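You operate a simulated robot arm through the tools that you are given. There is no shell and no other tool. Be economical: measure what you need, move in short steps, check, and stop when the job is done.

The job below is to be done with a simulated robot arm. You get a single attempt, and the scene is never put back.

Task
Put the steel block labelled "A7" from the top of the alignment table on top of the white lidded tin and the steel block marked "N2" on the mill end of the tube bench. Open the table drawer, take the yellow spacer from the inside of the table drawer and leave it on the top of the parts dryer and shut the drawer again. The order is free.

Only the result counts: the job must be done as asked and must still hold three seconds after the hand-in. Knocking over, shifting, dropping, spilling or breaking anything else fails it.

Robot
A 6-joint arm with a two-finger parallel gripper on a trunk, on a base that drives. Base frame: it is fixed to the floor where the robot stands at the start and does not move with it; the origin is under the middle of the robot, x ahead of it, y to its left, z up. Lengths are in mm, angles in rad, forces in N, time in s.
Its first joint turns from -2.897 to 2.897 rad. Places, roughly: mill end of the tube bench [4000, -2400, 900]; table drawer [1200, 0, 800]; top of the parts dryer [-800, -2200, 1000]; yellow spacer (4x4x2 cm) [1100, 0, 700]. Payload 4.1 kg.
The TCP is the grasp point between the finger pads, 23 mm short of the fingertips. In the tool frame z runs along the fingers and y along their closing line. The gripper opens to 94 mm. The fingers are 38 mm wide and 10 mm thick; the gripper's body (54 by 96 mm) begins 39 mm behind the TCP.
Orientation is that of the tool frame in the base frame, as a unit quaternion [x, y, z, w]. With the fingers straight down and closing along the base's y, the tool's x points along the base's -x, its y along +y and its z along -z.

Tools
- The arm moves only by the tool servo_tool. Its argument "steps" is a list of rows, each a list of 3 entries, a list of its own where there are three numbers: the shift along the tool's x, y, z in mm, then the turn, a rotation vector about the tool's x, y, z in degrees, then the closure in counts, from 0 (fully open) to 255 (shut). In form: [[[x, y, z], [wx, wy, wz], fingers], ...]. A call has 1 to 12 rows; each row shifts and turns the commanded pose from where the row before left it, along the tool's axes as they then stand. A row lasts 0.2 s, in which the tool goes at most 50 mm and 0.15 rad; a call with a longer step from one row to the next is refused whole, and so is a gripper value outside its range. Where a pose cannot be reached the arm comes as near as it can. A force on the tool above 40 N (or 10 N above the force at the start of the call, whichever is more), or a blocked arm, ends the call early, and 0.2 s more pass. Each finger travels about 45 mm/s and halts on what it meets, pressing with about 20 N; the grip force reading is that of the motor and also rises with nothing between the fingers. The clock runs only during rows and for 0.2 s after the last one: add rows that do not move to give the fingers time. It gives the time, the measured TCP pose, the force on the tool (base axes), the opening and the grip force at its end, in the units of the frame above (readings bear some noise), with the torque about the TCP (base axes, N m) and any sound that the robot's microphone picked up.
- Cameras (640 x 400 px; columns grow to the right, rows downward): "scene" is now at [6.2, 125.8, 1533.4]; the picture's right is [-0.53, -0.85, 0.00], its down [-0.62, 0.38, -0.68] and it looks along [0.58, -0.36, -0.73] (base axes); focal length 288 px, centre (320, 200). "wrist" rides on the gripper at [86, 16, -74] in the tool frame; the picture's right is [-0.18, 0.98, 0.00], its down [-0.58, -0.11, -0.81] and it looks along [-0.79, -0.15, 0.59] (tool axes); focal length 243 px, centre (320, 200). There is no depth. A picture from a camera that has moved, and an enlarged one, comes with that camera's place and axes in the base frame and with its lens.
- grab_frame(camera): a new picture of that camera. The clock stands still meanwhile.
- raise_lower(by): slides the trunk up (or, below 0, down) by that many mm; the arm and the scene camera ride with it, the base frame stays. It gives what a move gives, with no picture.
- steer(legs): drives the robot by 1 to 6 legs, each [ahead, turn to the left] in mm and rad, along the robot's own axes; the way and the turn of a leg run together, so that a leg with both is an arc; at most 1500 mm and 3.142 rad a leg. The arm and the cameras ride along, it lands a little off, and it stops where it bumps. It gives what a move gives.
- head_to(pan, tilt): turns the head with the scene camera to pan (to the left, within 2.705 rad either way) and tilt (down, from -0.506 to 1.204), counted from straight ahead of the robot. It gives what a move gives.
- close_up(camera, box): a new picture of the part [left, top, right, bottom] of that camera's present view, enlarged. The clock stands still meanwhile.
- finish_job(): hands the job in; it is judged then, once.

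Work in short steps. Places have to be worked out from the pictures, the camera data and where the tool is seen: move nearer, look again, correct. Check each grasp and each placing, and mend what went wrong. You have 165 turns and 108 pictures in all, those below and enlarged ones among them. Open the gripper and draw the arm clear of the work before you hand the job in, unless the task says otherwise; then end with one line.

The tools are called after ">>>" as name(argument=value, ...) on one line, values as JSON. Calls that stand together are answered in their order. servo_tool: Moves the arm, as the interface text tells. Its arguments: {"type":"object","properties":{"steps":{"type":"array"}},"required":["steps"]} The other tools are called the same way: raise_lower (by) slides the trunk up or down; steer (legs) drives the base; head_to (pan, tilt) turns the head that bears the scene camera; grab_frame (camera) takes a picture; close_up (camera, box) takes an enlarged picture of a part of a camera's view; finish_job () hands the job in.

At the start:

```text
time: 0.0
eef_pos: [390.2, -101.0, 1137.2]
ee_rot: [0.0, 1.0, 0.0, 0.0]
force: [-0.6, 0.4, 0.7]
wrist_torque: [-0.01, -0.03, -0.03]
grip_width: 93.7
gripper_force: 0.0
trunk travel left (down, up): [-500.0, 90.0]
robot x, y, heading: [0.9, -2.5, 0.001]
head pan, tilt: [-0.557, 0.817]
```

scene: 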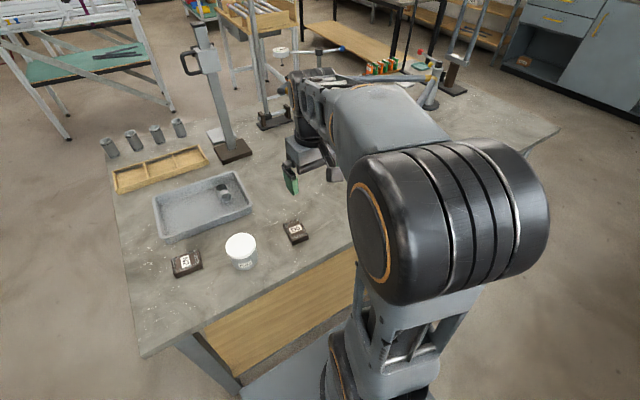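
wrist: 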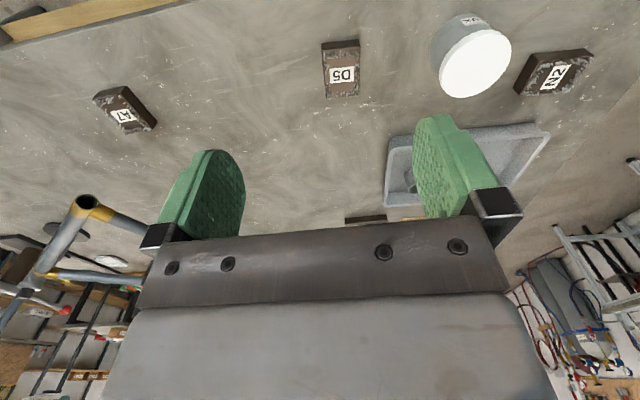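

The wrist view puts A7 near (524,-542), N2 near (598,294) and the white tin near (534,127). I'll pan the head to see more of the scene.

>>> head_to(pan=0.3, tilt=0.6)

>>> grab_frame(camera="scene")

>>> head_to(pan=-1.1, tilt=0.4)

>>> grab_frame(camera="scene")

>>> head_to(pan=-2.1, tilt=0.3)

>>> grab_frame(camera="scene")

```text
time: 1.2
eef_pos: [390.6, -100.5, 1137.2]
ee_rot: [0.001, 1.0, 0.0, 0.0]
force: [-0.8, -0.5, 0.2]
wrist_torque: [0.0, 0.02, -0.02]
grip_width: 94.0
gripper_force: 0.0
trunk travel left (down, up): [-500.0, 90.0]
robot x, y, heading: [-1.8, 0.0, -0.003]
head pan, tilt: [0.3, 0.6]
```

```text
105 pictures are left
camera scene: at [22.8, 194.0, 1551.6], right [0.29, -0.96, 0.0], down [-0.54, -0.17, -0.82], along [0.79, 0.24, -0.57], focal length 288 px, centre (320, 200)
```

scene: 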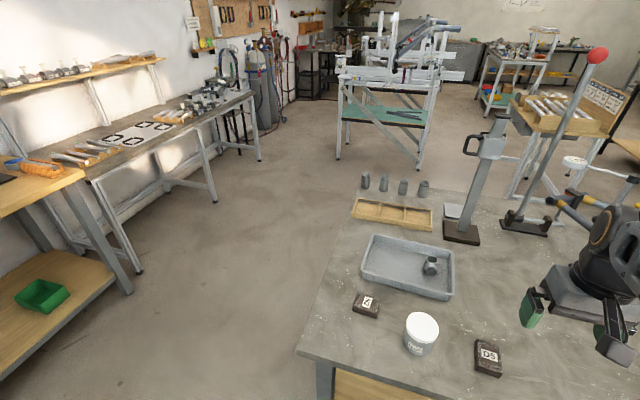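

```text
time: 2.7
eef_pos: [389.3, -99.8, 1137.2]
ee_rot: [0.0, 1.0, 0.001, 0.0]
force: [0.1, -0.5, 0.0]
wrist_torque: [0.0, 0.03, 0.0]
grip_width: 94.0
gripper_force: 0.1
trunk travel left (down, up): [-500.0, 90.0]
robot x, y, heading: [-2.2, 2.0, 0.0]
head pan, tilt: [-1.1, 0.4]
```

```text
104 pictures are left
camera scene: at [-19.5, 85.4, 1569.8], right [-0.89, -0.45, 0.0], down [-0.18, 0.35, -0.92], along [0.42, -0.82, -0.39], focal length 288 px, centre (320, 200)
```

scene: 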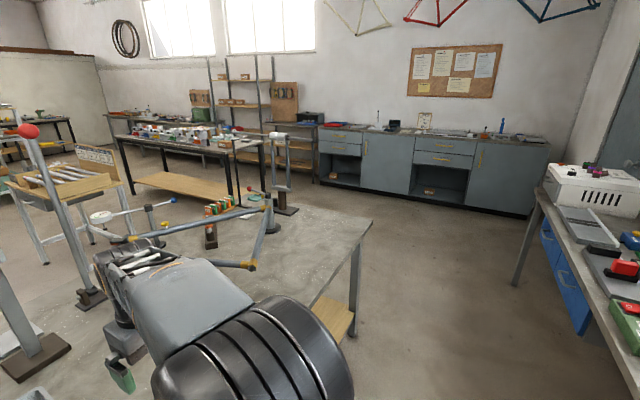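

```text
time: 4.0
eef_pos: [389.8, -99.3, 1137.1]
ee_rot: [0.0, 1.0, 0.0, -0.001]
force: [1.4, 0.5, -0.2]
wrist_torque: [0.0, 0.01, -0.01]
grip_width: 94.2
gripper_force: 0.2
trunk travel left (down, up): [-500.0, 90.0]
robot x, y, heading: [1.5, 0.1, 0.001]
head pan, tilt: [-2.1, 0.3]
```

```text
103 pictures are left
camera scene: at [-108.7, 87.3, 1579.1], right [-0.86, 0.5, 0.0], down [0.15, 0.26, -0.96], along [-0.48, -0.83, -0.3], focal length 288 px, centre (320, 200)
```

scene: 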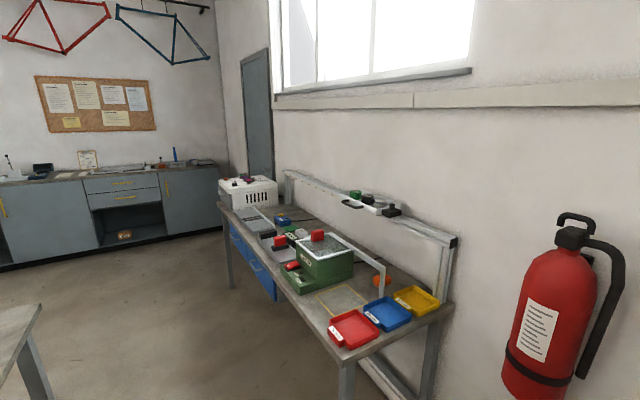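

The dryer is the white box on the side bench. I'll shift the robot right to about y=-220, so that A7 and the tin are both in reach, and look again.

>>> steer(legs=[[0, -1.571], [220, 0], [0, 1.571]])

>>> head_to(pan=-0.6, tilt=0.8)

>>> grab_frame(camera="scene")

>>> grab_frame(camera="wrist")

```text
time: 13.3
eef_pos: [400.0, -300.9, 1137.2]
ee_rot: [-0.019, 1.0, 0.0, 0.0]
force: [-0.6, 0.0, -0.4]
wrist_torque: [-0.01, -0.01, -0.01]
grip_width: 93.8
gripper_force: 0.0
trunk travel left (down, up): [-500.0, 90.0]
robot x, y, heading: [5.5, -217.2, 0.041]
head pan, tilt: [-2.1, 0.3]
```

```text
time: 14.9
eef_pos: [398.7, -302.1, 1136.4]
ee_rot: [-0.019, 1.0, 0.0, 0.0]
force: [-0.1, -0.2, 0.4]
wrist_torque: [0.01, 0.01, 0.0]
grip_width: 94.0
gripper_force: 0.1
trunk travel left (down, up): [-500.0, 90.0]
robot x, y, heading: [4.5, -218.1, 0.035]
head pan, tilt: [-0.6, 0.799]
```

```text
102 pictures are left
camera scene: at [5.5, -93.3, 1534.8], right [-0.53, -0.85, 0.0], down [-0.61, 0.38, -0.7], along [0.59, -0.37, -0.72], focal length 288 px, centre (320, 200)
```

scene: 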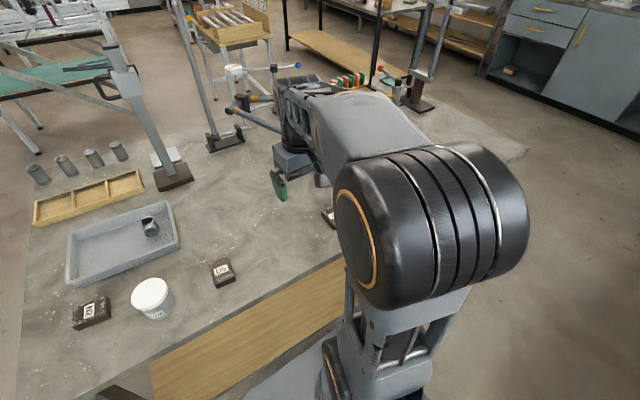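

```text
101 pictures are left
camera wrist: at [312.1, -288.1, 1212.8], right [0.15, 0.99, 0.0], down [0.58, -0.09, 0.81], along [0.8, -0.12, -0.59], focal length 243 px, centre (320, 200)
```

wrist: 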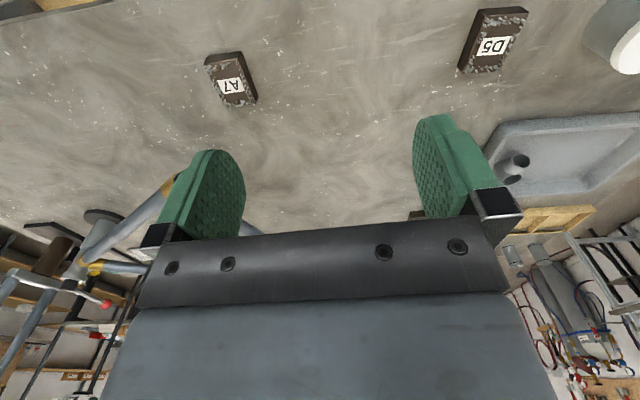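

Comparing the two wrist views with the head camera puts the block tops at z≈860 and the table at about 830, higher than the nominal 737. A7 is near (473,-440), the tin near (480,83) and N2 near (537,216). I'll move above A7.

>>> servo_tool(steps=[[[-15, -28, 20], [0, 0, 0], 0], [[-15, -28, 20], [0, 0, 0], 0], [[-15, -28, 20], [0, 0, 0], 0], [[-15, -28, 20], [0, 0, 0], 0], [[-10, -26, 30], [0, 0, 0], 0]])

>>> grab_frame(camera="wrist")

```text
time: 16.1
eef_pos: [472.6, -435.7, 1026.1]
ee_rot: [-0.018, 1.0, 0.001, 0.0]
force: [-0.2, -0.6, -0.5]
wrist_torque: [0.02, -0.02, 0.01]
grip_width: 94.1
gripper_force: 0.1
trunk travel left (down, up): [-500.0, 90.0]
robot x, y, heading: [4.9, -217.8, 0.036]
head pan, tilt: [-0.6, 0.799]
```

```text
100 pictures are left
camera wrist: at [385.4, -422.1, 1102.9], right [0.15, 0.99, 0.0], down [0.58, -0.09, 0.81], along [0.8, -0.12, -0.59], focal length 243 px, centre (320, 200)
```

wrist: 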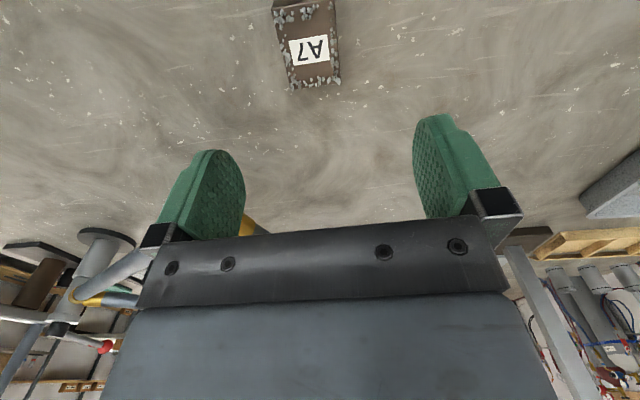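

The block is nearly centred under the tool. I'll enlarge it to read its outline and angle.

>>> close_up(camera="wrist", box=[240, 0, 400, 100])

```text
4.00 times, centred on (320, 50) of wrist
camera zoom: at [385.4, -422.1, 1102.9], right [0.15, 0.99, 0.0], down [0.58, -0.09, 0.81], along [0.8, -0.12, -0.59], focal length 970 px, centre (320, 800)
```

zoom: 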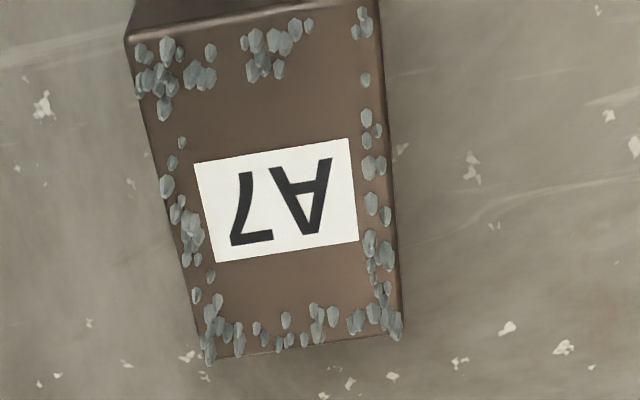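

A7 is 70 × 51 mm, centred at about (483,-446) and aligned with x. I'll centre over it, turn 3° and descend to just above it.

>>> servo_tool(steps=[[[-10, -10, 26], [0, 0, 3], 0], [[0, 0, 40], [0, 0, 0], 0], [[0, 0, 40], [0, 0, 0], 0], [[0, 0, 30], [0, 0, 0], 0]])

>>> grab_frame(camera="wrist")

```text
time: 17.1
eef_pos: [486.1, -443.0, 891.8]
ee_rot: [0.007, 1.0, 0.0, 0.001]
force: [0.8, -0.2, -0.6]
wrist_torque: [0.03, 0.02, 0.01]
grip_width: 94.1
gripper_force: 0.1
trunk travel left (down, up): [-500.0, 90.0]
robot x, y, heading: [7.6, -215.1, 0.04]
head pan, tilt: [-0.6, 0.799]
```

```text
98 pictures are left
camera wrist: at [399.8, -425.8, 967.2], right [0.2, 0.98, 0.0], down [0.58, -0.12, 0.81], along [0.79, -0.16, -0.59], focal length 243 px, centre (320, 200)
```

wrist: 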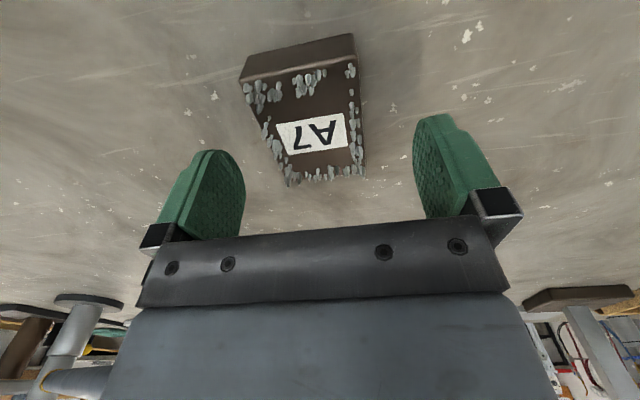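

The block is between the fingers, its top at about 860 and the table at about 831. I'll go down to TCP 859 and close.

>>> servo_tool(steps=[[[2, -2, 20], [0, 0, 0], 0], [[0, 0, 13], [0, 0, 0], 0], [[0, 0, 0], [0, 0, 0], 120], [[0, 0, 0], [0, 0, 0], 200], [[0, 0, 0], [0, 0, 0], 255], [[0, 0, 0], [0, 0, 0], 255], [[0, 0, 0], [0, 0, 0], 255], [[0, 0, 0], [0, 0, 0], 255]])

```text
time: 18.0
eef_pos: [483.1, -443.4, 862.6]
ee_rot: [0.007, 1.0, 0.0, 0.003]
force: [1.2, 10.1, 19.2]
wrist_torque: [1.18, 0.32, -0.2]
grip_width: 66.0
gripper_force: 6.3
trunk travel left (down, up): [-500.0, 90.0]
robot x, y, heading: [1.6, -215.0, 0.045]
head pan, tilt: [-0.6, 0.799]
stopped in row 4: the force on the tool passed its limit (the readings are from after the stop); the commanded pose is now the measured one
```

The call stopped on force with the fingers at 66 mm, so I'll raise slightly and look.

>>> servo_tool(steps=[[[0, 0, -3], [0, 0, 0], 170]])

>>> grab_frame(camera="wrist")

```text
time: 18.4
eef_pos: [484.2, -442.7, 862.8]
ee_rot: [0.007, 1.0, 0.001, 0.002]
force: [2.4, 0.5, 0.7]
wrist_torque: [-0.12, -0.23, 0.12]
grip_width: 51.9
gripper_force: 20.5
trunk travel left (down, up): [-500.0, 90.0]
robot x, y, heading: [2.3, -213.8, 0.045]
head pan, tilt: [-0.6, 0.799]
```

```text
97 pictures are left
camera wrist: at [397.2, -425.9, 938.5], right [0.2, 0.98, 0.0], down [0.58, -0.12, 0.81], along [0.79, -0.16, -0.59], focal length 243 px, centre (320, 200)
```

wrist: 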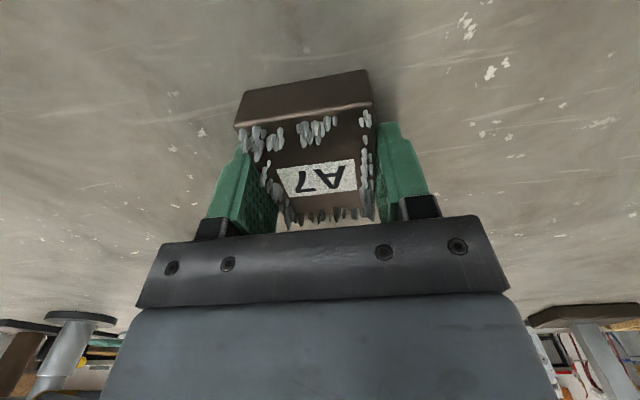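

A7 is gripped at 51.9 mm and 20 N. I'll lift it and carry it towards the tin.

>>> servo_tool(steps=[[[0, 0, -30], [0, 0, 0], 255], [[0, 0, -40], [0, 0, 0], 255], [[0, 0, -40], [0, 0, 0], 255], [[0, 0, -40], [0, 0, 0], 255]])

>>> servo_tool(steps=[[[0, 30, 0], [0, 0, 0], 255], [[0, 40, 0], [0, 0, 0], 255], [[0, 40, 0], [0, 0, 0], 255], [[0, 40, 0], [0, 0, 0], 255], [[0, 40, 0], [0, 0, 0], 255], [[0, 40, 0], [0, 0, 0], 255], [[0, 40, 0], [0, 0, 0], 255], [[0, 40, 0], [0, 0, 0], 255], [[0, 40, 0], [0, 0, 0], 255], [[0, 30, 0], [0, 0, 0], 255]])

>>> head_to(pan=0.4, tilt=0.9)

>>> grab_frame(camera="scene")

>>> grab_frame(camera="wrist")

```text
time: 19.4
eef_pos: [483.2, -444.4, 1013.6]
ee_rot: [0.007, 1.0, 0.001, 0.001]
force: [-1.2, 0.6, -7.2]
wrist_torque: [0.02, -0.06, 0.01]
grip_width: 51.8
gripper_force: 19.9
trunk travel left (down, up): [-500.0, 90.0]
robot x, y, heading: [7.4, -218.3, 0.04]
head pan, tilt: [-0.6, 0.799]
```

```text
time: 21.6
eef_pos: [488.8, -59.7, 1011.0]
ee_rot: [0.007, 1.0, 0.0, 0.001]
force: [-0.4, -0.3, -6.7]
wrist_torque: [0.02, -0.03, -0.01]
grip_width: 52.0
gripper_force: 20.2
trunk travel left (down, up): [-500.0, 90.0]
robot x, y, heading: [2.8, -216.6, 0.042]
head pan, tilt: [-0.6, 0.799]
```

```text
time: 22.8
eef_pos: [488.4, -62.6, 1012.0]
ee_rot: [0.007, 1.0, 0.0, 0.001]
force: [-0.2, 0.2, -6.8]
wrist_torque: [-0.03, -0.02, 0.01]
grip_width: 51.9
gripper_force: 19.9
trunk travel left (down, up): [-500.0, 90.0]
robot x, y, heading: [5.0, -215.2, 0.038]
head pan, tilt: [0.4, 0.901]
```

```text
96 pictures are left
camera scene: at [5.7, -18.0, 1526.8], right [0.43, -0.9, 0.0], down [-0.71, -0.33, -0.62], along [0.56, 0.26, -0.78], focal length 288 px, centre (320, 200)
```

scene: 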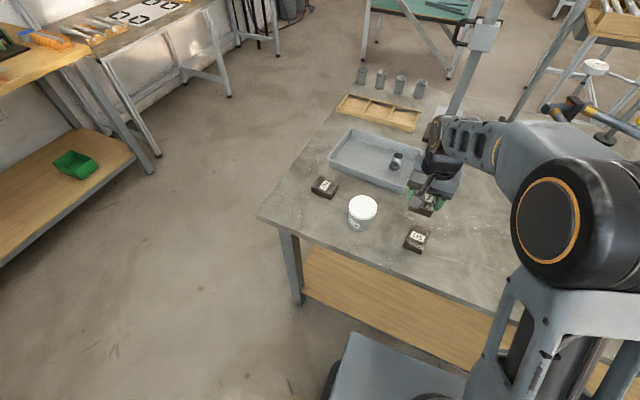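

```text
95 pictures are left
camera wrist: at [401.9, -44.1, 1087.5], right [0.2, 0.98, 0.0], down [0.58, -0.12, 0.81], along [0.79, -0.16, -0.59], focal length 243 px, centre (320, 200)
```

wrist: 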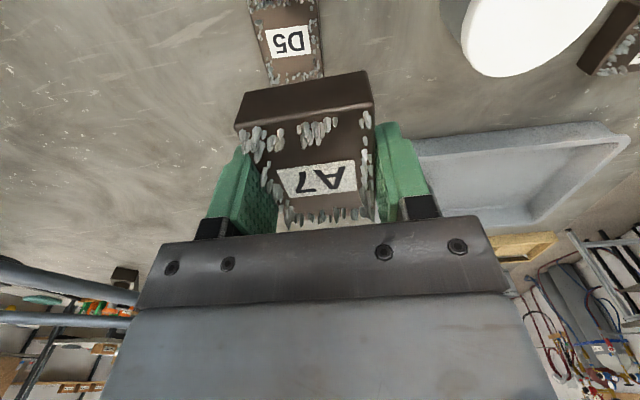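

Triangulating the views puts the tin lid at about (477,76) with its top near 898 and a diameter of about 82 mm. I'll move closer in y and rise slightly, then measure again.

>>> servo_tool(steps=[[[20, 30, -15], [0, 0, 0], 255], [[20, 30, -15], [0, 0, 0], 255], [[20, 30, -15], [0, 0, 0], 255]])

>>> grab_frame(camera="wrist")

```text
time: 23.6
eef_pos: [426.0, 30.6, 1058.2]
ee_rot: [0.007, 1.0, 0.0, 0.001]
force: [0.7, 0.4, -7.2]
wrist_torque: [0.02, -0.02, 0.01]
grip_width: 51.9
gripper_force: 20.0
trunk travel left (down, up): [-500.0, 90.0]
robot x, y, heading: [7.3, -214.0, 0.043]
head pan, tilt: [0.4, 0.901]
```

```text
94 pictures are left
camera wrist: at [340.2, 48.0, 1133.4], right [0.2, 0.98, 0.0], down [0.58, -0.12, 0.81], along [0.79, -0.16, -0.59], focal length 243 px, centre (320, 200)
```

wrist: 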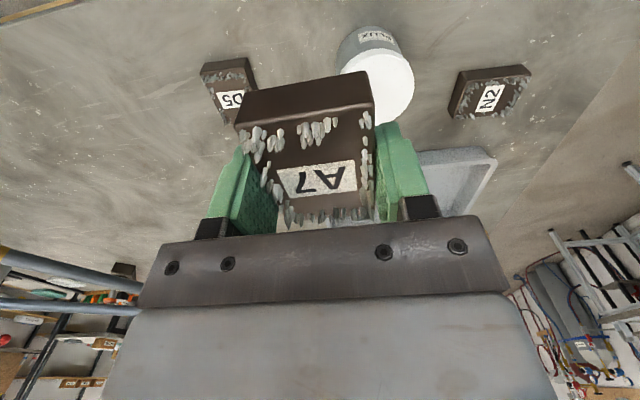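

The lid centre is at about (478,77). I'll move above it and descend to just short of contact.

>>> servo_tool(steps=[[[-26, 23, 0], [0, 0, 0], 255], [[-26, 23, 0], [0, 0, 0], 255], [[0, 0, 40], [0, 0, 0], 255], [[0, 0, 40], [0, 0, 0], 255], [[0, 0, 30], [0, 0, 0], 255]])

>>> grab_frame(camera="wrist")

>>> close_up(camera="scene", box=[280, 140, 440, 240])

```text
time: 24.8
eef_pos: [484.9, 73.5, 948.9]
ee_rot: [0.007, 1.0, 0.001, 0.0]
force: [-0.3, 0.3, -5.8]
wrist_torque: [-0.02, -0.01, 0.01]
grip_width: 51.8
gripper_force: 19.9
trunk travel left (down, up): [-500.0, 90.0]
robot x, y, heading: [5.6, -217.4, 0.041]
head pan, tilt: [0.4, 0.901]
```

```text
93 pictures are left
camera wrist: at [398.1, 91.2, 1023.5], right [0.2, 0.98, 0.0], down [0.58, -0.12, 0.81], along [0.79, -0.16, -0.59], focal length 243 px, centre (320, 200)
```

wrist: 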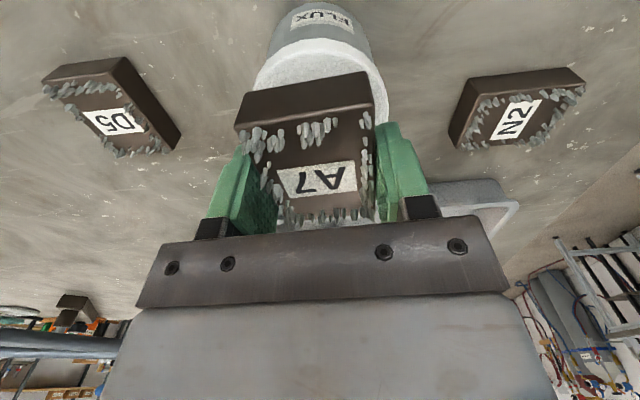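

```text
4.00 times, centred on (360, 190) of scene
camera zoom: at [5.8, -17.6, 1526.8], right [0.43, -0.9, 0.0], down [-0.71, -0.33, -0.62], along [0.56, 0.26, -0.78], focal length 1150 px, centre (160, 240)
```

zoom: 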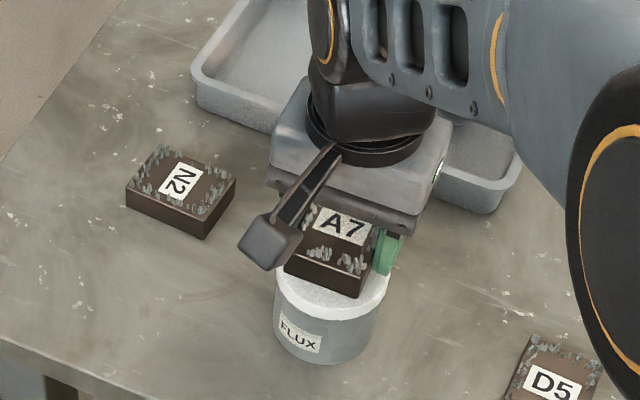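

The block sits over the lid and is only a few mm off. I'll correct that and lower gently.

>>> servo_tool(steps=[[[4, 4, 6], [0, 0, 0], 255], [[0, 0, 4], [0, 0, 0], 255], [[0, 0, 3], [0, 0, 0], 255], [[0, 0, 0], [0, 0, 0], 255]])

>>> close_up(camera="scene", box=[320, 160, 400, 240])

```text
time: 25.8
eef_pos: [480.0, 77.7, 935.6]
ee_rot: [0.007, 1.0, 0.0, 0.001]
force: [-0.3, -0.3, -6.9]
wrist_torque: [0.0, 0.0, 0.02]
grip_width: 51.9
gripper_force: 19.9
trunk travel left (down, up): [-500.0, 90.0]
robot x, y, heading: [4.7, -216.7, 0.042]
head pan, tilt: [0.4, 0.901]
```

```text
5.00 times, centred on (360, 200) of scene
camera zoom: at [5.6, -17.7, 1526.8], right [0.43, -0.9, 0.0], down [-0.71, -0.33, -0.62], along [0.56, 0.26, -0.78], focal length 1437 px, centre (120, 200)
```

zoom: 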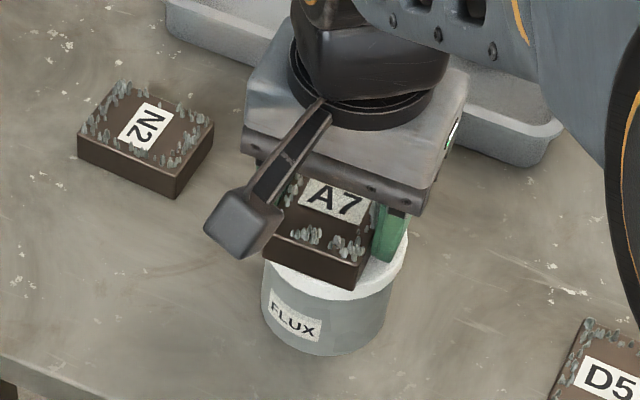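

There is no contact yet, so I'll go on down in small steps.

>>> servo_tool(steps=[[[0, 0, 2], [0, 0, 0], 255], [[0, 0, 2], [0, 0, 0], 255], [[0, 0, 1], [0, 0, 0], 255]])

```text
time: 26.6
eef_pos: [479.1, 78.3, 931.6]
ee_rot: [0.007, 1.0, 0.002, 0.003]
force: [1.7, 2.0, 7.8]
wrist_torque: [-0.19, 0.21, -0.03]
grip_width: 51.9
gripper_force: 19.9
trunk travel left (down, up): [-500.0, 90.0]
robot x, y, heading: [3.4, -214.9, 0.038]
head pan, tilt: [0.4, 0.901]
```

Contact: Fz has risen by about 14 N. I'll open and retreat upward.

>>> servo_tool(steps=[[[0, 0, 0], [0, 0, 0], 140], [[0, 0, 0], [0, 0, 0], 60], [[0, 0, 0], [0, 0, 0], 0], [[0, 0, 0], [0, 0, 0], 0], [[0, 0, -10], [0, 0, 0], 0], [[0, 0, -40], [0, 0, 0], 0], [[0, 0, -40], [0, 0, 0], 0], [[0, 0, -40], [0, 0, 0], 0]])

>>> grab_frame(camera="wrist")

>>> close_up(camera="scene", box=[280, 140, 440, 240])

```text
time: 28.4
eef_pos: [476.9, 77.0, 1060.5]
ee_rot: [0.007, 1.0, 0.001, 0.0]
force: [-0.1, -0.6, -0.1]
wrist_torque: [0.01, 0.01, 0.01]
grip_width: 93.8
gripper_force: 0.0
trunk travel left (down, up): [-500.0, 90.0]
robot x, y, heading: [3.9, -217.0, 0.039]
head pan, tilt: [0.4, 0.901]
```

```text
90 pictures are left
camera wrist: at [390.2, 94.0, 1135.7], right [0.2, 0.98, 0.0], down [0.58, -0.12, 0.81], along [0.79, -0.16, -0.59], focal length 243 px, centre (320, 200)
```

wrist: 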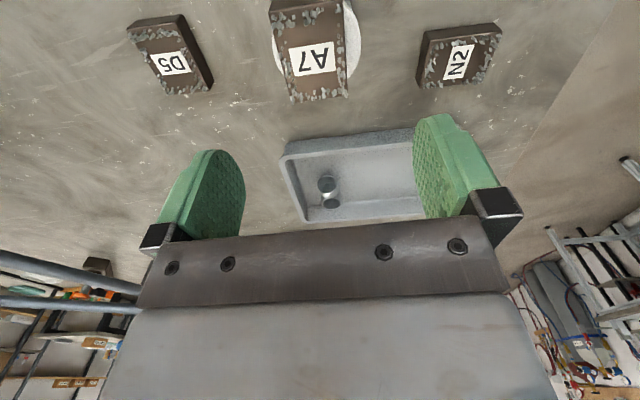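

```text
4.00 times, centred on (360, 190) of scene
camera zoom: at [4.9, -18.2, 1526.8], right [0.43, -0.9, 0.0], down [-0.71, -0.33, -0.62], along [0.56, 0.26, -0.78], focal length 1150 px, centre (160, 240)
```

zoom: 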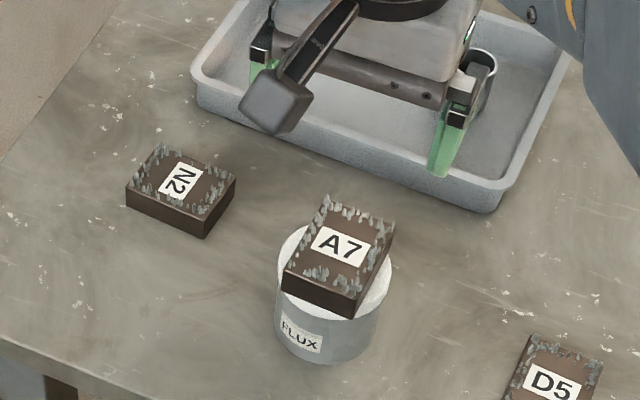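

A7 lies stable on the tin. N2 at about (537,216) is at the edge of reach, so I'll shift the robot left to y≈0.

>>> steer(legs=[[0, 1.53], [220, 0], [0, -1.57]])

>>> grab_frame(camera="wrist")

```text
time: 37.6
eef_pos: [522.3, 236.8, 1059.5]
ee_rot: [0.068, 0.998, 0.001, 0.001]
force: [0.1, 0.2, -0.1]
wrist_torque: [0.0, -0.01, 0.0]
grip_width: 93.9
gripper_force: 0.1
trunk travel left (down, up): [-500.0, 90.0]
robot x, y, heading: [18.7, 3.6, -0.087]
head pan, tilt: [0.4, 0.901]
```

```text
88 pictures are left
camera wrist: at [439.7, 264.3, 1135.3], right [0.32, 0.95, 0.0], down [0.56, -0.19, 0.81], along [0.77, -0.25, -0.59], focal length 243 px, centre (320, 200)
```

wrist: 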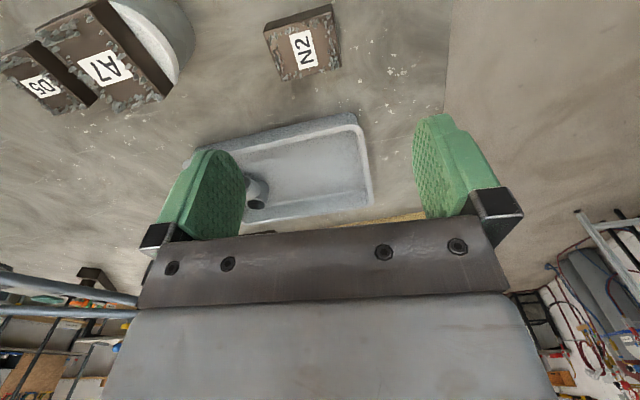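

N2 is in view and I'll enlarge it to get its outline.

>>> close_up(camera="wrist", box=[230, 0, 390, 100])

```text
4.00 times, centred on (310, 50) of wrist
camera zoom: at [439.7, 264.3, 1135.3], right [0.32, 0.95, 0.0], down [0.56, -0.19, 0.81], along [0.77, -0.25, -0.59], focal length 970 px, centre (360, 800)
```

zoom: 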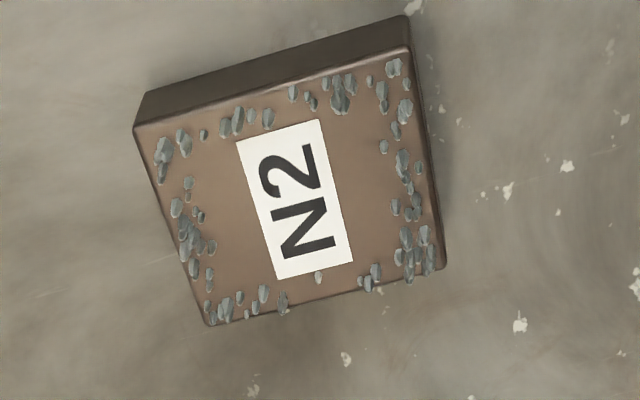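

N2's centre is at about (542,215), with its 69 mm side nearly along the closing line. I'll centre over it and descend to just above it.

>>> servo_tool(steps=[[[-11, -9, 0], [0, 0, -2.4], 0], [[-11, -9, 20], [0, 0, 0], 0], [[0, 0, 45], [0, 0, 0], 0], [[0, 0, 45], [0, 0, 0], 0], [[0, 0, 45], [0, 0, 0], 0]])

>>> grab_frame(camera="wrist")

```text
time: 38.8
eef_pos: [543.3, 216.4, 905.2]
ee_rot: [0.046, 0.999, 0.001, 0.003]
force: [-0.1, 0.4, -0.2]
wrist_torque: [0.02, 0.01, 0.0]
grip_width: 94.1
gripper_force: 0.0
trunk travel left (down, up): [-500.0, 90.0]
robot x, y, heading: [17.7, 6.0, -0.082]
head pan, tilt: [0.4, 0.901]
```

```text
86 pictures are left
camera wrist: at [458.3, 240.8, 980.9], right [0.28, 0.96, 0.0], down [0.57, -0.16, 0.81], along [0.78, -0.22, -0.59], focal length 243 px, centre (320, 200)
```

wrist: 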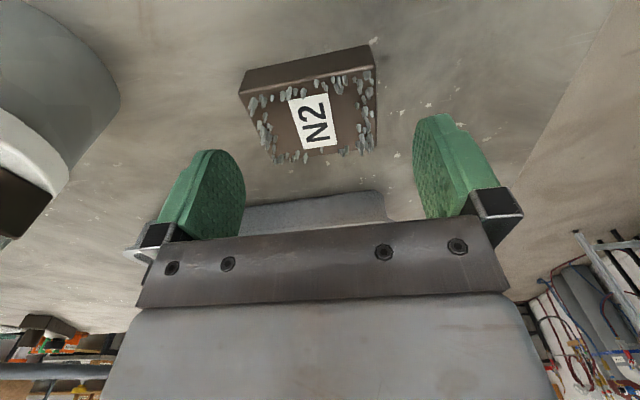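

N2 is centred within about 3 mm. I'll descend and grip it.

>>> servo_tool(steps=[[[0, -1, 22], [0, 0, 0], 0], [[0, 0, 18], [0, 0, 0], 0], [[0, 0, 0], [0, 0, 0], 40], [[0, 0, 0], [0, 0, 0], 80], [[0, 0, 0], [0, 0, 0], 255], [[0, 0, 0], [0, 0, 0], 255], [[0, 0, 0], [0, 0, 0], 255]])

```text
time: 40.4
eef_pos: [543.7, 215.6, 867.5]
ee_rot: [0.048, 0.999, 0.0, 0.002]
force: [-0.2, -0.7, -0.1]
wrist_torque: [-0.07, -0.08, -0.01]
grip_width: 69.8
gripper_force: 19.7
trunk travel left (down, up): [-500.0, 90.0]
robot x, y, heading: [20.0, 1.7, -0.078]
head pan, tilt: [0.4, 0.901]
```

N2 is gripped at 69.8 mm and 20 N. I'll lift it and pull in toward the robot for the drive.

>>> servo_tool(steps=[[[0, 0, -20], [0, 0, 0], 255], [[0, 0, -40], [0, 0, 0], 255], [[0, 0, -40], [0, 0, 0], 255], [[0, 0, -40], [0, 0, 0], 255], [[0, 0, -40], [0, 0, 0], 255], [[0, 0, -40], [0, 0, 0], 255], [[30, -30, -30], [0, 0, 0], 255], [[30, -35, 0], [0, 0, 0], 255], [[30, -35, 0], [0, 0, 0], 255], [[30, -35, 0], [0, 0, 0], 255], [[20, -35, 0], [0, 0, 0], 255], [[0, -35, 0], [0, 0, 0], 255]])

>>> head_to(pan=-0.7, tilt=0.3)

>>> grab_frame(camera="scene")

>>> grab_frame(camera="wrist")

```text
refused: row 7 steps farther than a row can; nothing moved
```

```text
time: 41.7
eef_pos: [544.7, 215.4, 866.9]
ee_rot: [0.048, 0.999, 0.0, 0.0]
force: [-1.6, -1.6, 0.0]
wrist_torque: [-0.1, -0.03, -0.02]
grip_width: 69.8
gripper_force: 20.2
trunk travel left (down, up): [-500.0, 90.0]
robot x, y, heading: [20.6, 2.2, -0.082]
head pan, tilt: [-0.7, 0.3]
```

```text
85 pictures are left
camera scene: at [38.1, 110.5, 1579.0], right [-0.7, -0.71, 0.0], down [-0.21, 0.21, -0.96], along [0.68, -0.67, -0.3], focal length 288 px, centre (320, 200)
```

scene: 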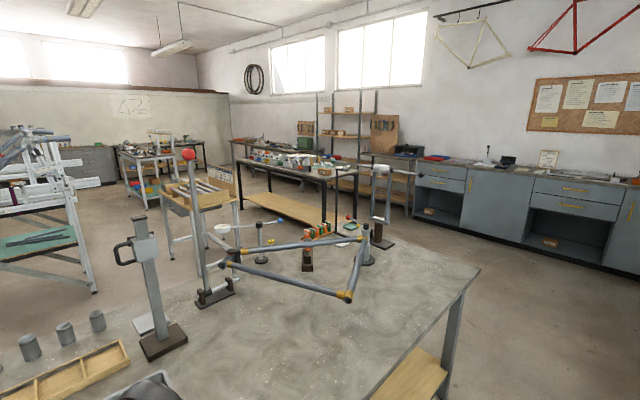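

```text
84 pictures are left
camera wrist: at [458.4, 240.2, 941.8], right [0.28, 0.96, 0.0], down [0.57, -0.16, 0.81], along [0.78, -0.22, -0.59], focal length 243 px, centre (320, 200)
```

wrist: 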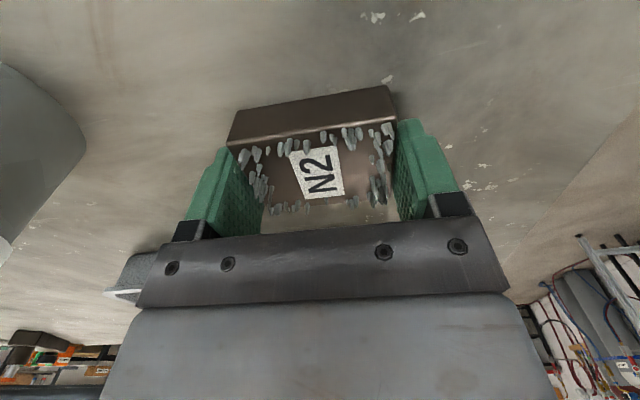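

N2 is still held. The tube bench is probably the black-legged table with its front edge near y≈-1900, running along x from about 2000 to 4000. I'll redo the lift with legal steps.

>>> servo_tool(steps=[[[0, 0, -20], [0, 0, 0], 255], [[0, 0, -40], [0, 0, 0], 255], [[0, 0, -40], [0, 0, 0], 255], [[0, 0, -40], [0, 0, 0], 255], [[0, 0, -40], [0, 0, 0], 255], [[0, 0, -40], [0, 0, 0], 255], [[30, -30, -20], [0, 0, 0], 255], [[30, -35, 0], [0, 0, 0], 255], [[30, -35, 0], [0, 0, 0], 255], [[30, -35, 0], [0, 0, 0], 255], [[20, -35, 0], [0, 0, 0], 255], [[0, -35, 0], [0, 0, 0], 255]])

>>> close_up(camera="scene", box=[100, 100, 420, 300])

```text
time: 44.3
eef_pos: [383.6, 23.5, 1104.3]
ee_rot: [0.047, 0.999, 0.0, 0.001]
force: [0.0, 1.2, -6.6]
wrist_torque: [-0.01, 0.01, -0.01]
grip_width: 69.6
gripper_force: 19.8
trunk travel left (down, up): [-500.0, 90.0]
robot x, y, heading: [19.1, 0.2, -0.085]
head pan, tilt: [-0.7, 0.3]
```

```text
2.00 times, centred on (260, 200) of scene
camera zoom: at [38.1, 110.1, 1579.1], right [-0.7, -0.71, 0.0], down [-0.21, 0.21, -0.96], along [0.68, -0.67, -0.3], focal length 575 px, centre (440, 200)
```

zoom: 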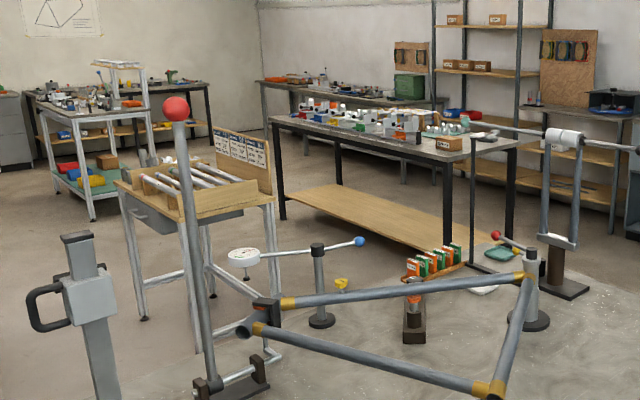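

Going by the drop angles, the black bench spans x≈2500–4170 with its front edge near y≈-2200, and its left (far) end matches the stated mill end. I'll drive down the aisle at y≈-1700 and check on the way.

>>> steer(legs=[[0, -1.486], [1500, 0], [200, 0], [0, 1.571], [1400, 0]])

>>> head_to(pan=-0.35, tilt=0.4)

>>> grab_frame(camera="scene")

```text
time: 66.8
eef_pos: [1844.2, -1620.6, 1105.0]
ee_rot: [0.005, 1.0, 0.0, 0.001]
force: [0.1, -0.1, -6.4]
wrist_torque: [-0.04, 0.0, 0.0]
grip_width: 69.9
gripper_force: 20.0
trunk travel left (down, up): [-500.0, 90.0]
robot x, y, heading: [1486.9, -1668.5, -0.001]
head pan, tilt: [-0.7, 0.3]
```

```text
time: 67.6
eef_pos: [1844.9, -1620.8, 1105.1]
ee_rot: [0.005, 1.0, 0.0, 0.001]
force: [-0.7, 0.3, -6.7]
wrist_torque: [0.01, 0.0, 0.01]
grip_width: 69.9
gripper_force: 19.8
trunk travel left (down, up): [-500.0, 90.0]
robot x, y, heading: [1483.8, -1671.5, -0.0]
head pan, tilt: [-0.351, 0.4]
```

```text
82 pictures are left
camera scene: at [1509.2, -1534.7, 1569.8], right [-0.34, -0.94, 0.0], down [-0.37, 0.13, -0.92], along [0.87, -0.32, -0.39], focal length 288 px, centre (320, 200)
```

scene: 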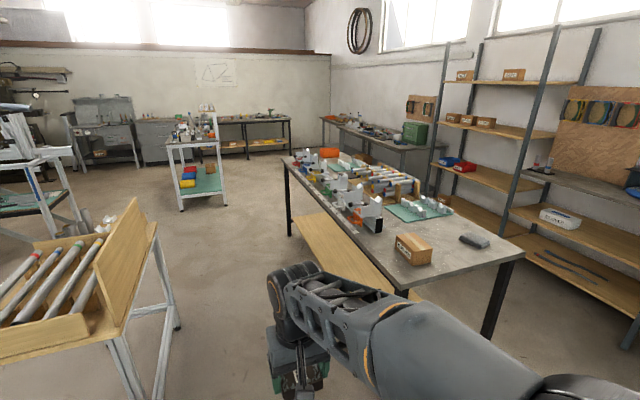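

The bench spans x≈2170–3880 and y≈-2070 to -2670. I'll enlarge the bench top.

>>> close_up(camera="scene", box=[270, 130, 540, 290])

```text
2.37 times, centred on (405, 210) of scene
camera zoom: at [1509.2, -1534.7, 1569.8], right [-0.34, -0.94, 0.0], down [-0.37, 0.13, -0.92], along [0.87, -0.32, -0.39], focal length 681 px, centre (118, 176)
```

zoom: 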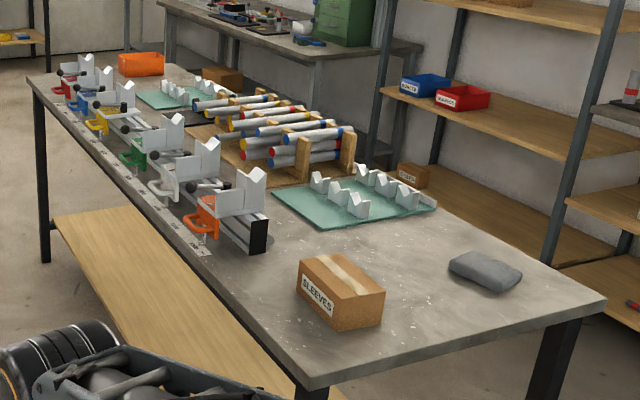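

This is the tube bench. Its far end (x≈3880) matches the stated mill end at x≈4000, so I'll drive on along the aisle and look at that end.

>>> steer(legs=[[1400, 0.02], [1100, 0]])

>>> head_to(pan=-1.4, tilt=0.6)

>>> grab_frame(camera="scene")

```text
time: 80.0
eef_pos: [4375.7, -1573.8, 1104.6]
ee_rot: [-0.013, 1.0, 0.0, 0.001]
force: [0.0, -0.3, -6.9]
wrist_torque: [0.01, -0.04, -0.01]
grip_width: 69.7
gripper_force: 20.5
trunk travel left (down, up): [-500.0, 90.0]
robot x, y, heading: [4015.6, -1640.6, 0.039]
head pan, tilt: [-0.351, 0.4]
```

```text
time: 81.2
eef_pos: [4377.2, -1575.0, 1105.5]
ee_rot: [-0.014, 1.0, 0.001, 0.001]
force: [0.4, -0.5, -7.3]
wrist_torque: [-0.02, -0.01, 0.03]
grip_width: 70.2
gripper_force: 20.5
trunk travel left (down, up): [-500.0, 90.0]
robot x, y, heading: [4022.7, -1634.0, 0.038]
head pan, tilt: [-1.4, 0.6]
```

```text
80 pictures are left
camera scene: at [3968.8, -1559.0, 1551.6], right [-0.98, -0.21, 0.0], down [-0.12, 0.55, -0.83], along [0.17, -0.81, -0.56], focal length 288 px, centre (320, 200)
```

scene: 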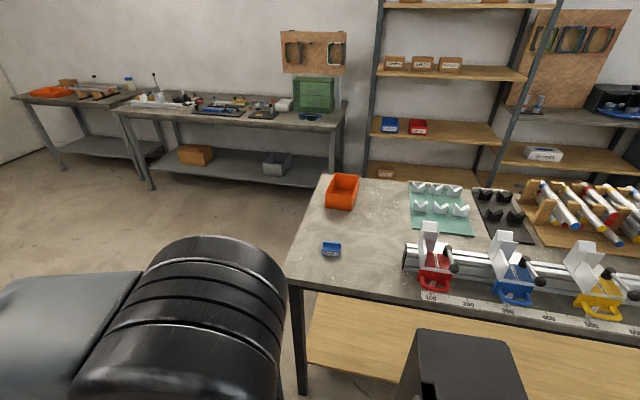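

The mill end is free between the orange bin, the blue tag and the rail. Its front corner is at about (4188,-2140) and the surface near 815, so I'll place N2 around (3985,-2425). I'll turn to face the bench and edge up.

>>> steer(legs=[[0, -1.609], [140, 0]])

>>> head_to(pan=0.0, tilt=0.8)

>>> grab_frame(camera="scene")

>>> grab_frame(camera="wrist")

```text
time: 86.5
eef_pos: [4047.6, -2137.8, 1104.8]
ee_rot: [0.727, 0.686, -0.001, 0.001]
force: [0.4, -0.6, -6.2]
wrist_torque: [0.01, 0.02, 0.03]
grip_width: 69.9
gripper_force: 20.5
trunk travel left (down, up): [-500.0, 90.0]
robot x, y, heading: [4009.9, -1776.8, -1.612]
head pan, tilt: [-1.4, 0.6]
```

```text
time: 88.1
eef_pos: [4047.5, -2137.4, 1105.5]
ee_rot: [0.726, 0.688, -0.001, 0.001]
force: [-0.8, -0.7, -6.6]
wrist_torque: [-0.05, -0.01, -0.01]
grip_width: 69.7
gripper_force: 20.5
trunk travel left (down, up): [-500.0, 90.0]
robot x, y, heading: [4013.3, -1774.2, -1.607]
head pan, tilt: [0.0, 0.799]
```

```text
79 pictures are left
camera scene: at [4176.5, -1801.3, 1534.7], right [-1.0, 0.04, 0.0], down [0.03, 0.72, -0.7], along [-0.03, -0.7, -0.72], focal length 288 px, centre (320, 200)
```

scene: 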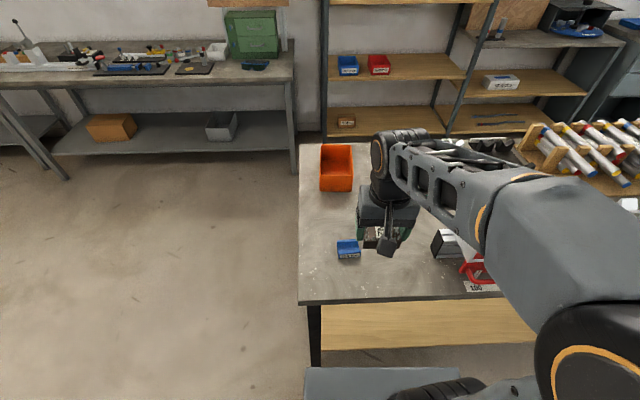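

```text
78 pictures are left
camera wrist: at [4068.2, -2051.9, 1180.0], right [0.97, -0.24, 0.0], down [-0.14, -0.57, 0.81], along [-0.19, -0.78, -0.59], focal length 243 px, centre (320, 200)
```

wrist: 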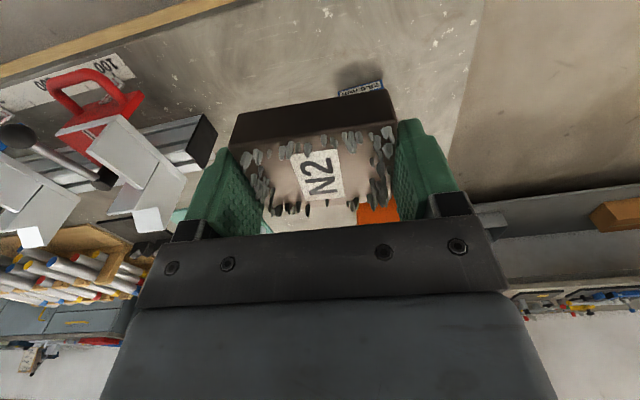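

The free spot is confirmed, with the tag at about (4075,-2290), the bin front near y≈-2550 and the rail end at x≈3790. I'll extend to (3985,-2425) at height.

>>> servo_tool(steps=[[[-36, -6, 0], [0, 0, 0], 255], [[-36, -6, 0], [0, 0, 0], 255], [[-36, -6, 0], [0, 0, 0], 255], [[-36, -6, 0], [0, 0, 0], 255], [[-36, -6, 0], [0, 0, 0], 255], [[-36, -6, 0], [0, 0, 0], 255], [[-36, -6, 0], [0, 0, 0], 255], [[-36, -5, 0], [0, 0, 0], 255], [[0, 0, 40], [0, 0, 0], 255], [[0, 0, 40], [0, 0, 0], 255], [[0, 0, 40], [0, 0, 0], 255]])

>>> grab_frame(camera="wrist")

>>> close_up(camera="scene", box=[290, 130, 530, 310])

```text
time: 90.5
eef_pos: [3984.7, -2422.9, 985.9]
ee_rot: [0.726, 0.687, -0.001, 0.002]
force: [-0.4, -0.5, -6.8]
wrist_torque: [0.01, -0.01, 0.03]
grip_width: 70.0
gripper_force: 20.5
trunk travel left (down, up): [-500.0, 90.0]
robot x, y, heading: [4012.5, -1770.8, -1.615]
head pan, tilt: [0.0, 0.799]
```

```text
77 pictures are left
camera wrist: at [4004.4, -2336.9, 1061.2], right [0.97, -0.24, 0.0], down [-0.14, -0.57, 0.81], along [-0.19, -0.78, -0.59], focal length 243 px, centre (320, 200)
```

wrist: 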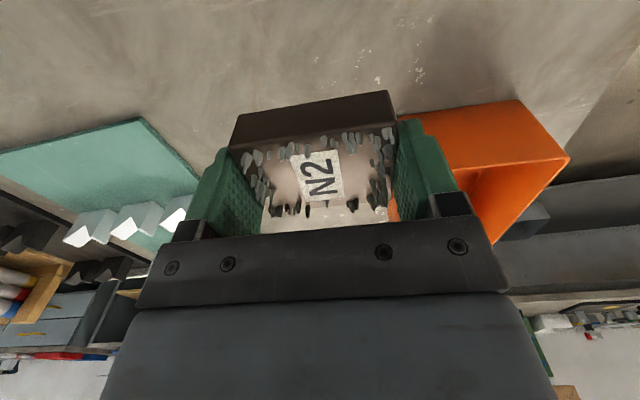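

```text
2.22 times, centred on (410, 220) of scene
camera zoom: at [4176.4, -1802.2, 1534.7], right [-1.0, 0.04, 0.0], down [0.03, 0.72, -0.7], along [-0.03, -0.7, -0.72], focal length 639 px, centre (120, 156)
```

zoom: 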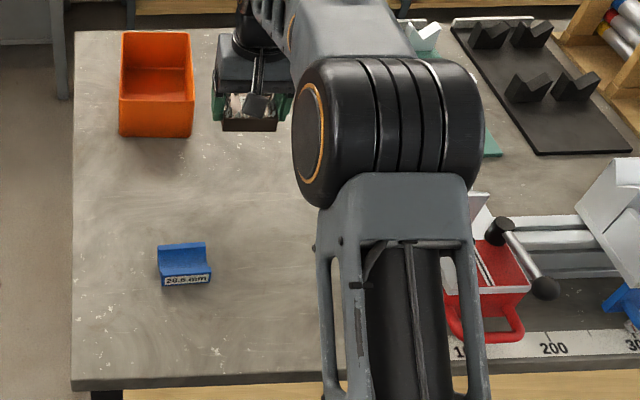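

The spot below is clear of bin, mat and tag. I'll descend toward the surface, with fine steps at the end.

>>> servo_tool(steps=[[[0, 0, 35], [0, 0, 0], 255], [[0, 0, 35], [0, 0, 0], 255], [[0, 0, 20], [0, 0, 0], 255], [[0, 0, 0], [0, 0, 0], 255]])

>>> close_up(camera="scene", box=[330, 140, 450, 230])

>>> grab_frame(camera="wrist")

```text
time: 91.5
eef_pos: [3984.7, -2422.7, 895.5]
ee_rot: [0.727, 0.687, 0.0, 0.0]
force: [0.0, -0.4, -6.4]
wrist_torque: [-0.02, 0.0, -0.03]
grip_width: 69.8
gripper_force: 20.5
trunk travel left (down, up): [-500.0, 90.0]
robot x, y, heading: [4013.0, -1775.5, -1.616]
head pan, tilt: [0.0, 0.799]
```

```text
4.44 times, centred on (390, 185) of scene
camera zoom: at [4176.5, -1801.7, 1534.7], right [-1.0, 0.04, 0.0], down [0.03, 0.72, -0.7], along [-0.03, -0.7, -0.72], focal length 1278 px, centre (9, 267)
```

zoom: 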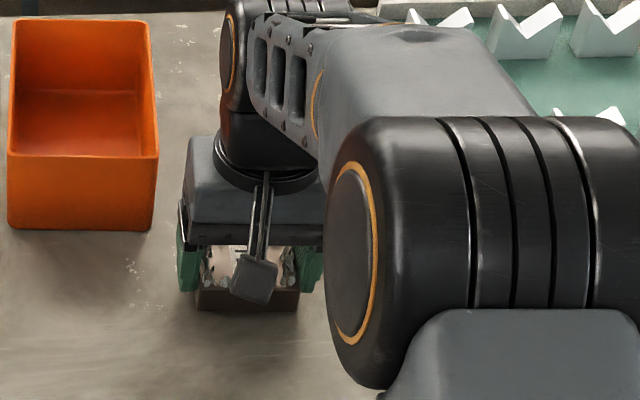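

```text
74 pictures are left
camera wrist: at [4005.6, -2337.4, 970.6], right [0.97, -0.24, 0.0], down [-0.14, -0.57, 0.81], along [-0.19, -0.78, -0.59], focal length 243 px, centre (320, 200)
```

wrist: 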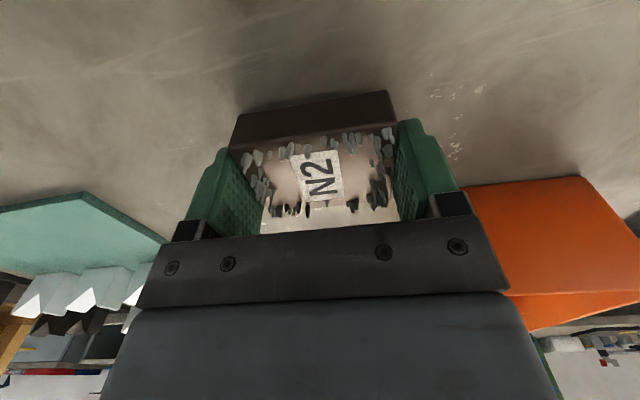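

Not yet touching. I'll go down in 5 mm steps, which will stop on contact.

>>> servo_tool(steps=[[[0, 0, 8], [0, 0, 0], 255], [[0, 0, 8], [0, 0, 0], 255], [[0, 0, 5], [0, 0, 0], 255], [[0, 0, 4], [0, 0, 0], 255], [[0, 0, 4], [0, 0, 0], 255], [[0, 0, 0], [0, 0, 0], 255]])

```text
time: 92.3
eef_pos: [3983.3, -2424.3, 882.6]
ee_rot: [0.727, 0.687, -0.006, 0.006]
force: [0.4, 5.6, 16.7]
wrist_torque: [0.68, 0.06, -0.07]
grip_width: 70.0
gripper_force: 20.0
trunk travel left (down, up): [-500.0, 90.0]
robot x, y, heading: [4013.8, -1772.1, -1.607]
head pan, tilt: [0.0, 0.799]
stopped in row 4: the force on the tool passed its limit (the readings are from after the stop); the commanded pose is now the measured one
```

The block touched at TCP 882.6. I'll relieve it by 1 mm, open and retreat upward.

>>> servo_tool(steps=[[[0, 0, -1], [0, 0, 0], 255], [[0, 0, 0], [0, 0, 0], 60], [[0, 0, 0], [0, 0, 0], 0], [[0, 0, 0], [0, 0, 0], 0], [[0, 0, -15], [0, 0, 0], 0], [[0, 0, -40], [0, 0, 0], 0], [[0, 0, -40], [0, 0, 0], 0], [[0, 0, -40], [0, 0, 0], 0], [[0, 0, -40], [0, 0, 0], 0], [[0, 0, -40], [0, 0, 0], 0]])

>>> grab_frame(camera="wrist")

```text
time: 94.5
eef_pos: [3984.6, -2422.8, 1095.8]
ee_rot: [0.727, 0.687, -0.006, 0.004]
force: [0.8, 0.4, 0.4]
wrist_torque: [0.0, 0.01, 0.02]
grip_width: 93.9
gripper_force: 0.0
trunk travel left (down, up): [-500.0, 90.0]
robot x, y, heading: [4017.3, -1774.4, -1.614]
head pan, tilt: [0.0, 0.799]
```

```text
73 pictures are left
camera wrist: at [4004.9, -2336.5, 1170.3], right [0.97, -0.24, 0.0], down [-0.14, -0.56, 0.81], along [-0.19, -0.79, -0.58], focal length 243 px, centre (320, 200)
```

wrist: 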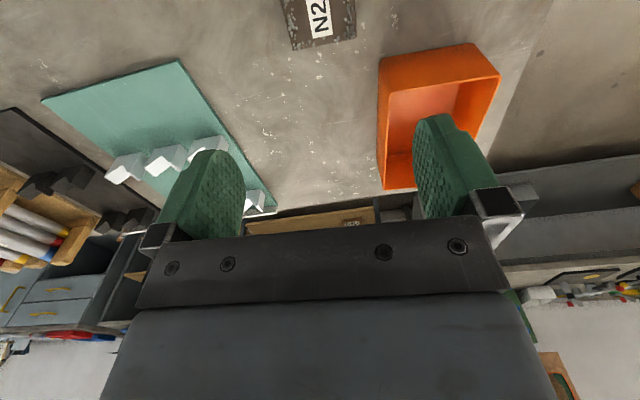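

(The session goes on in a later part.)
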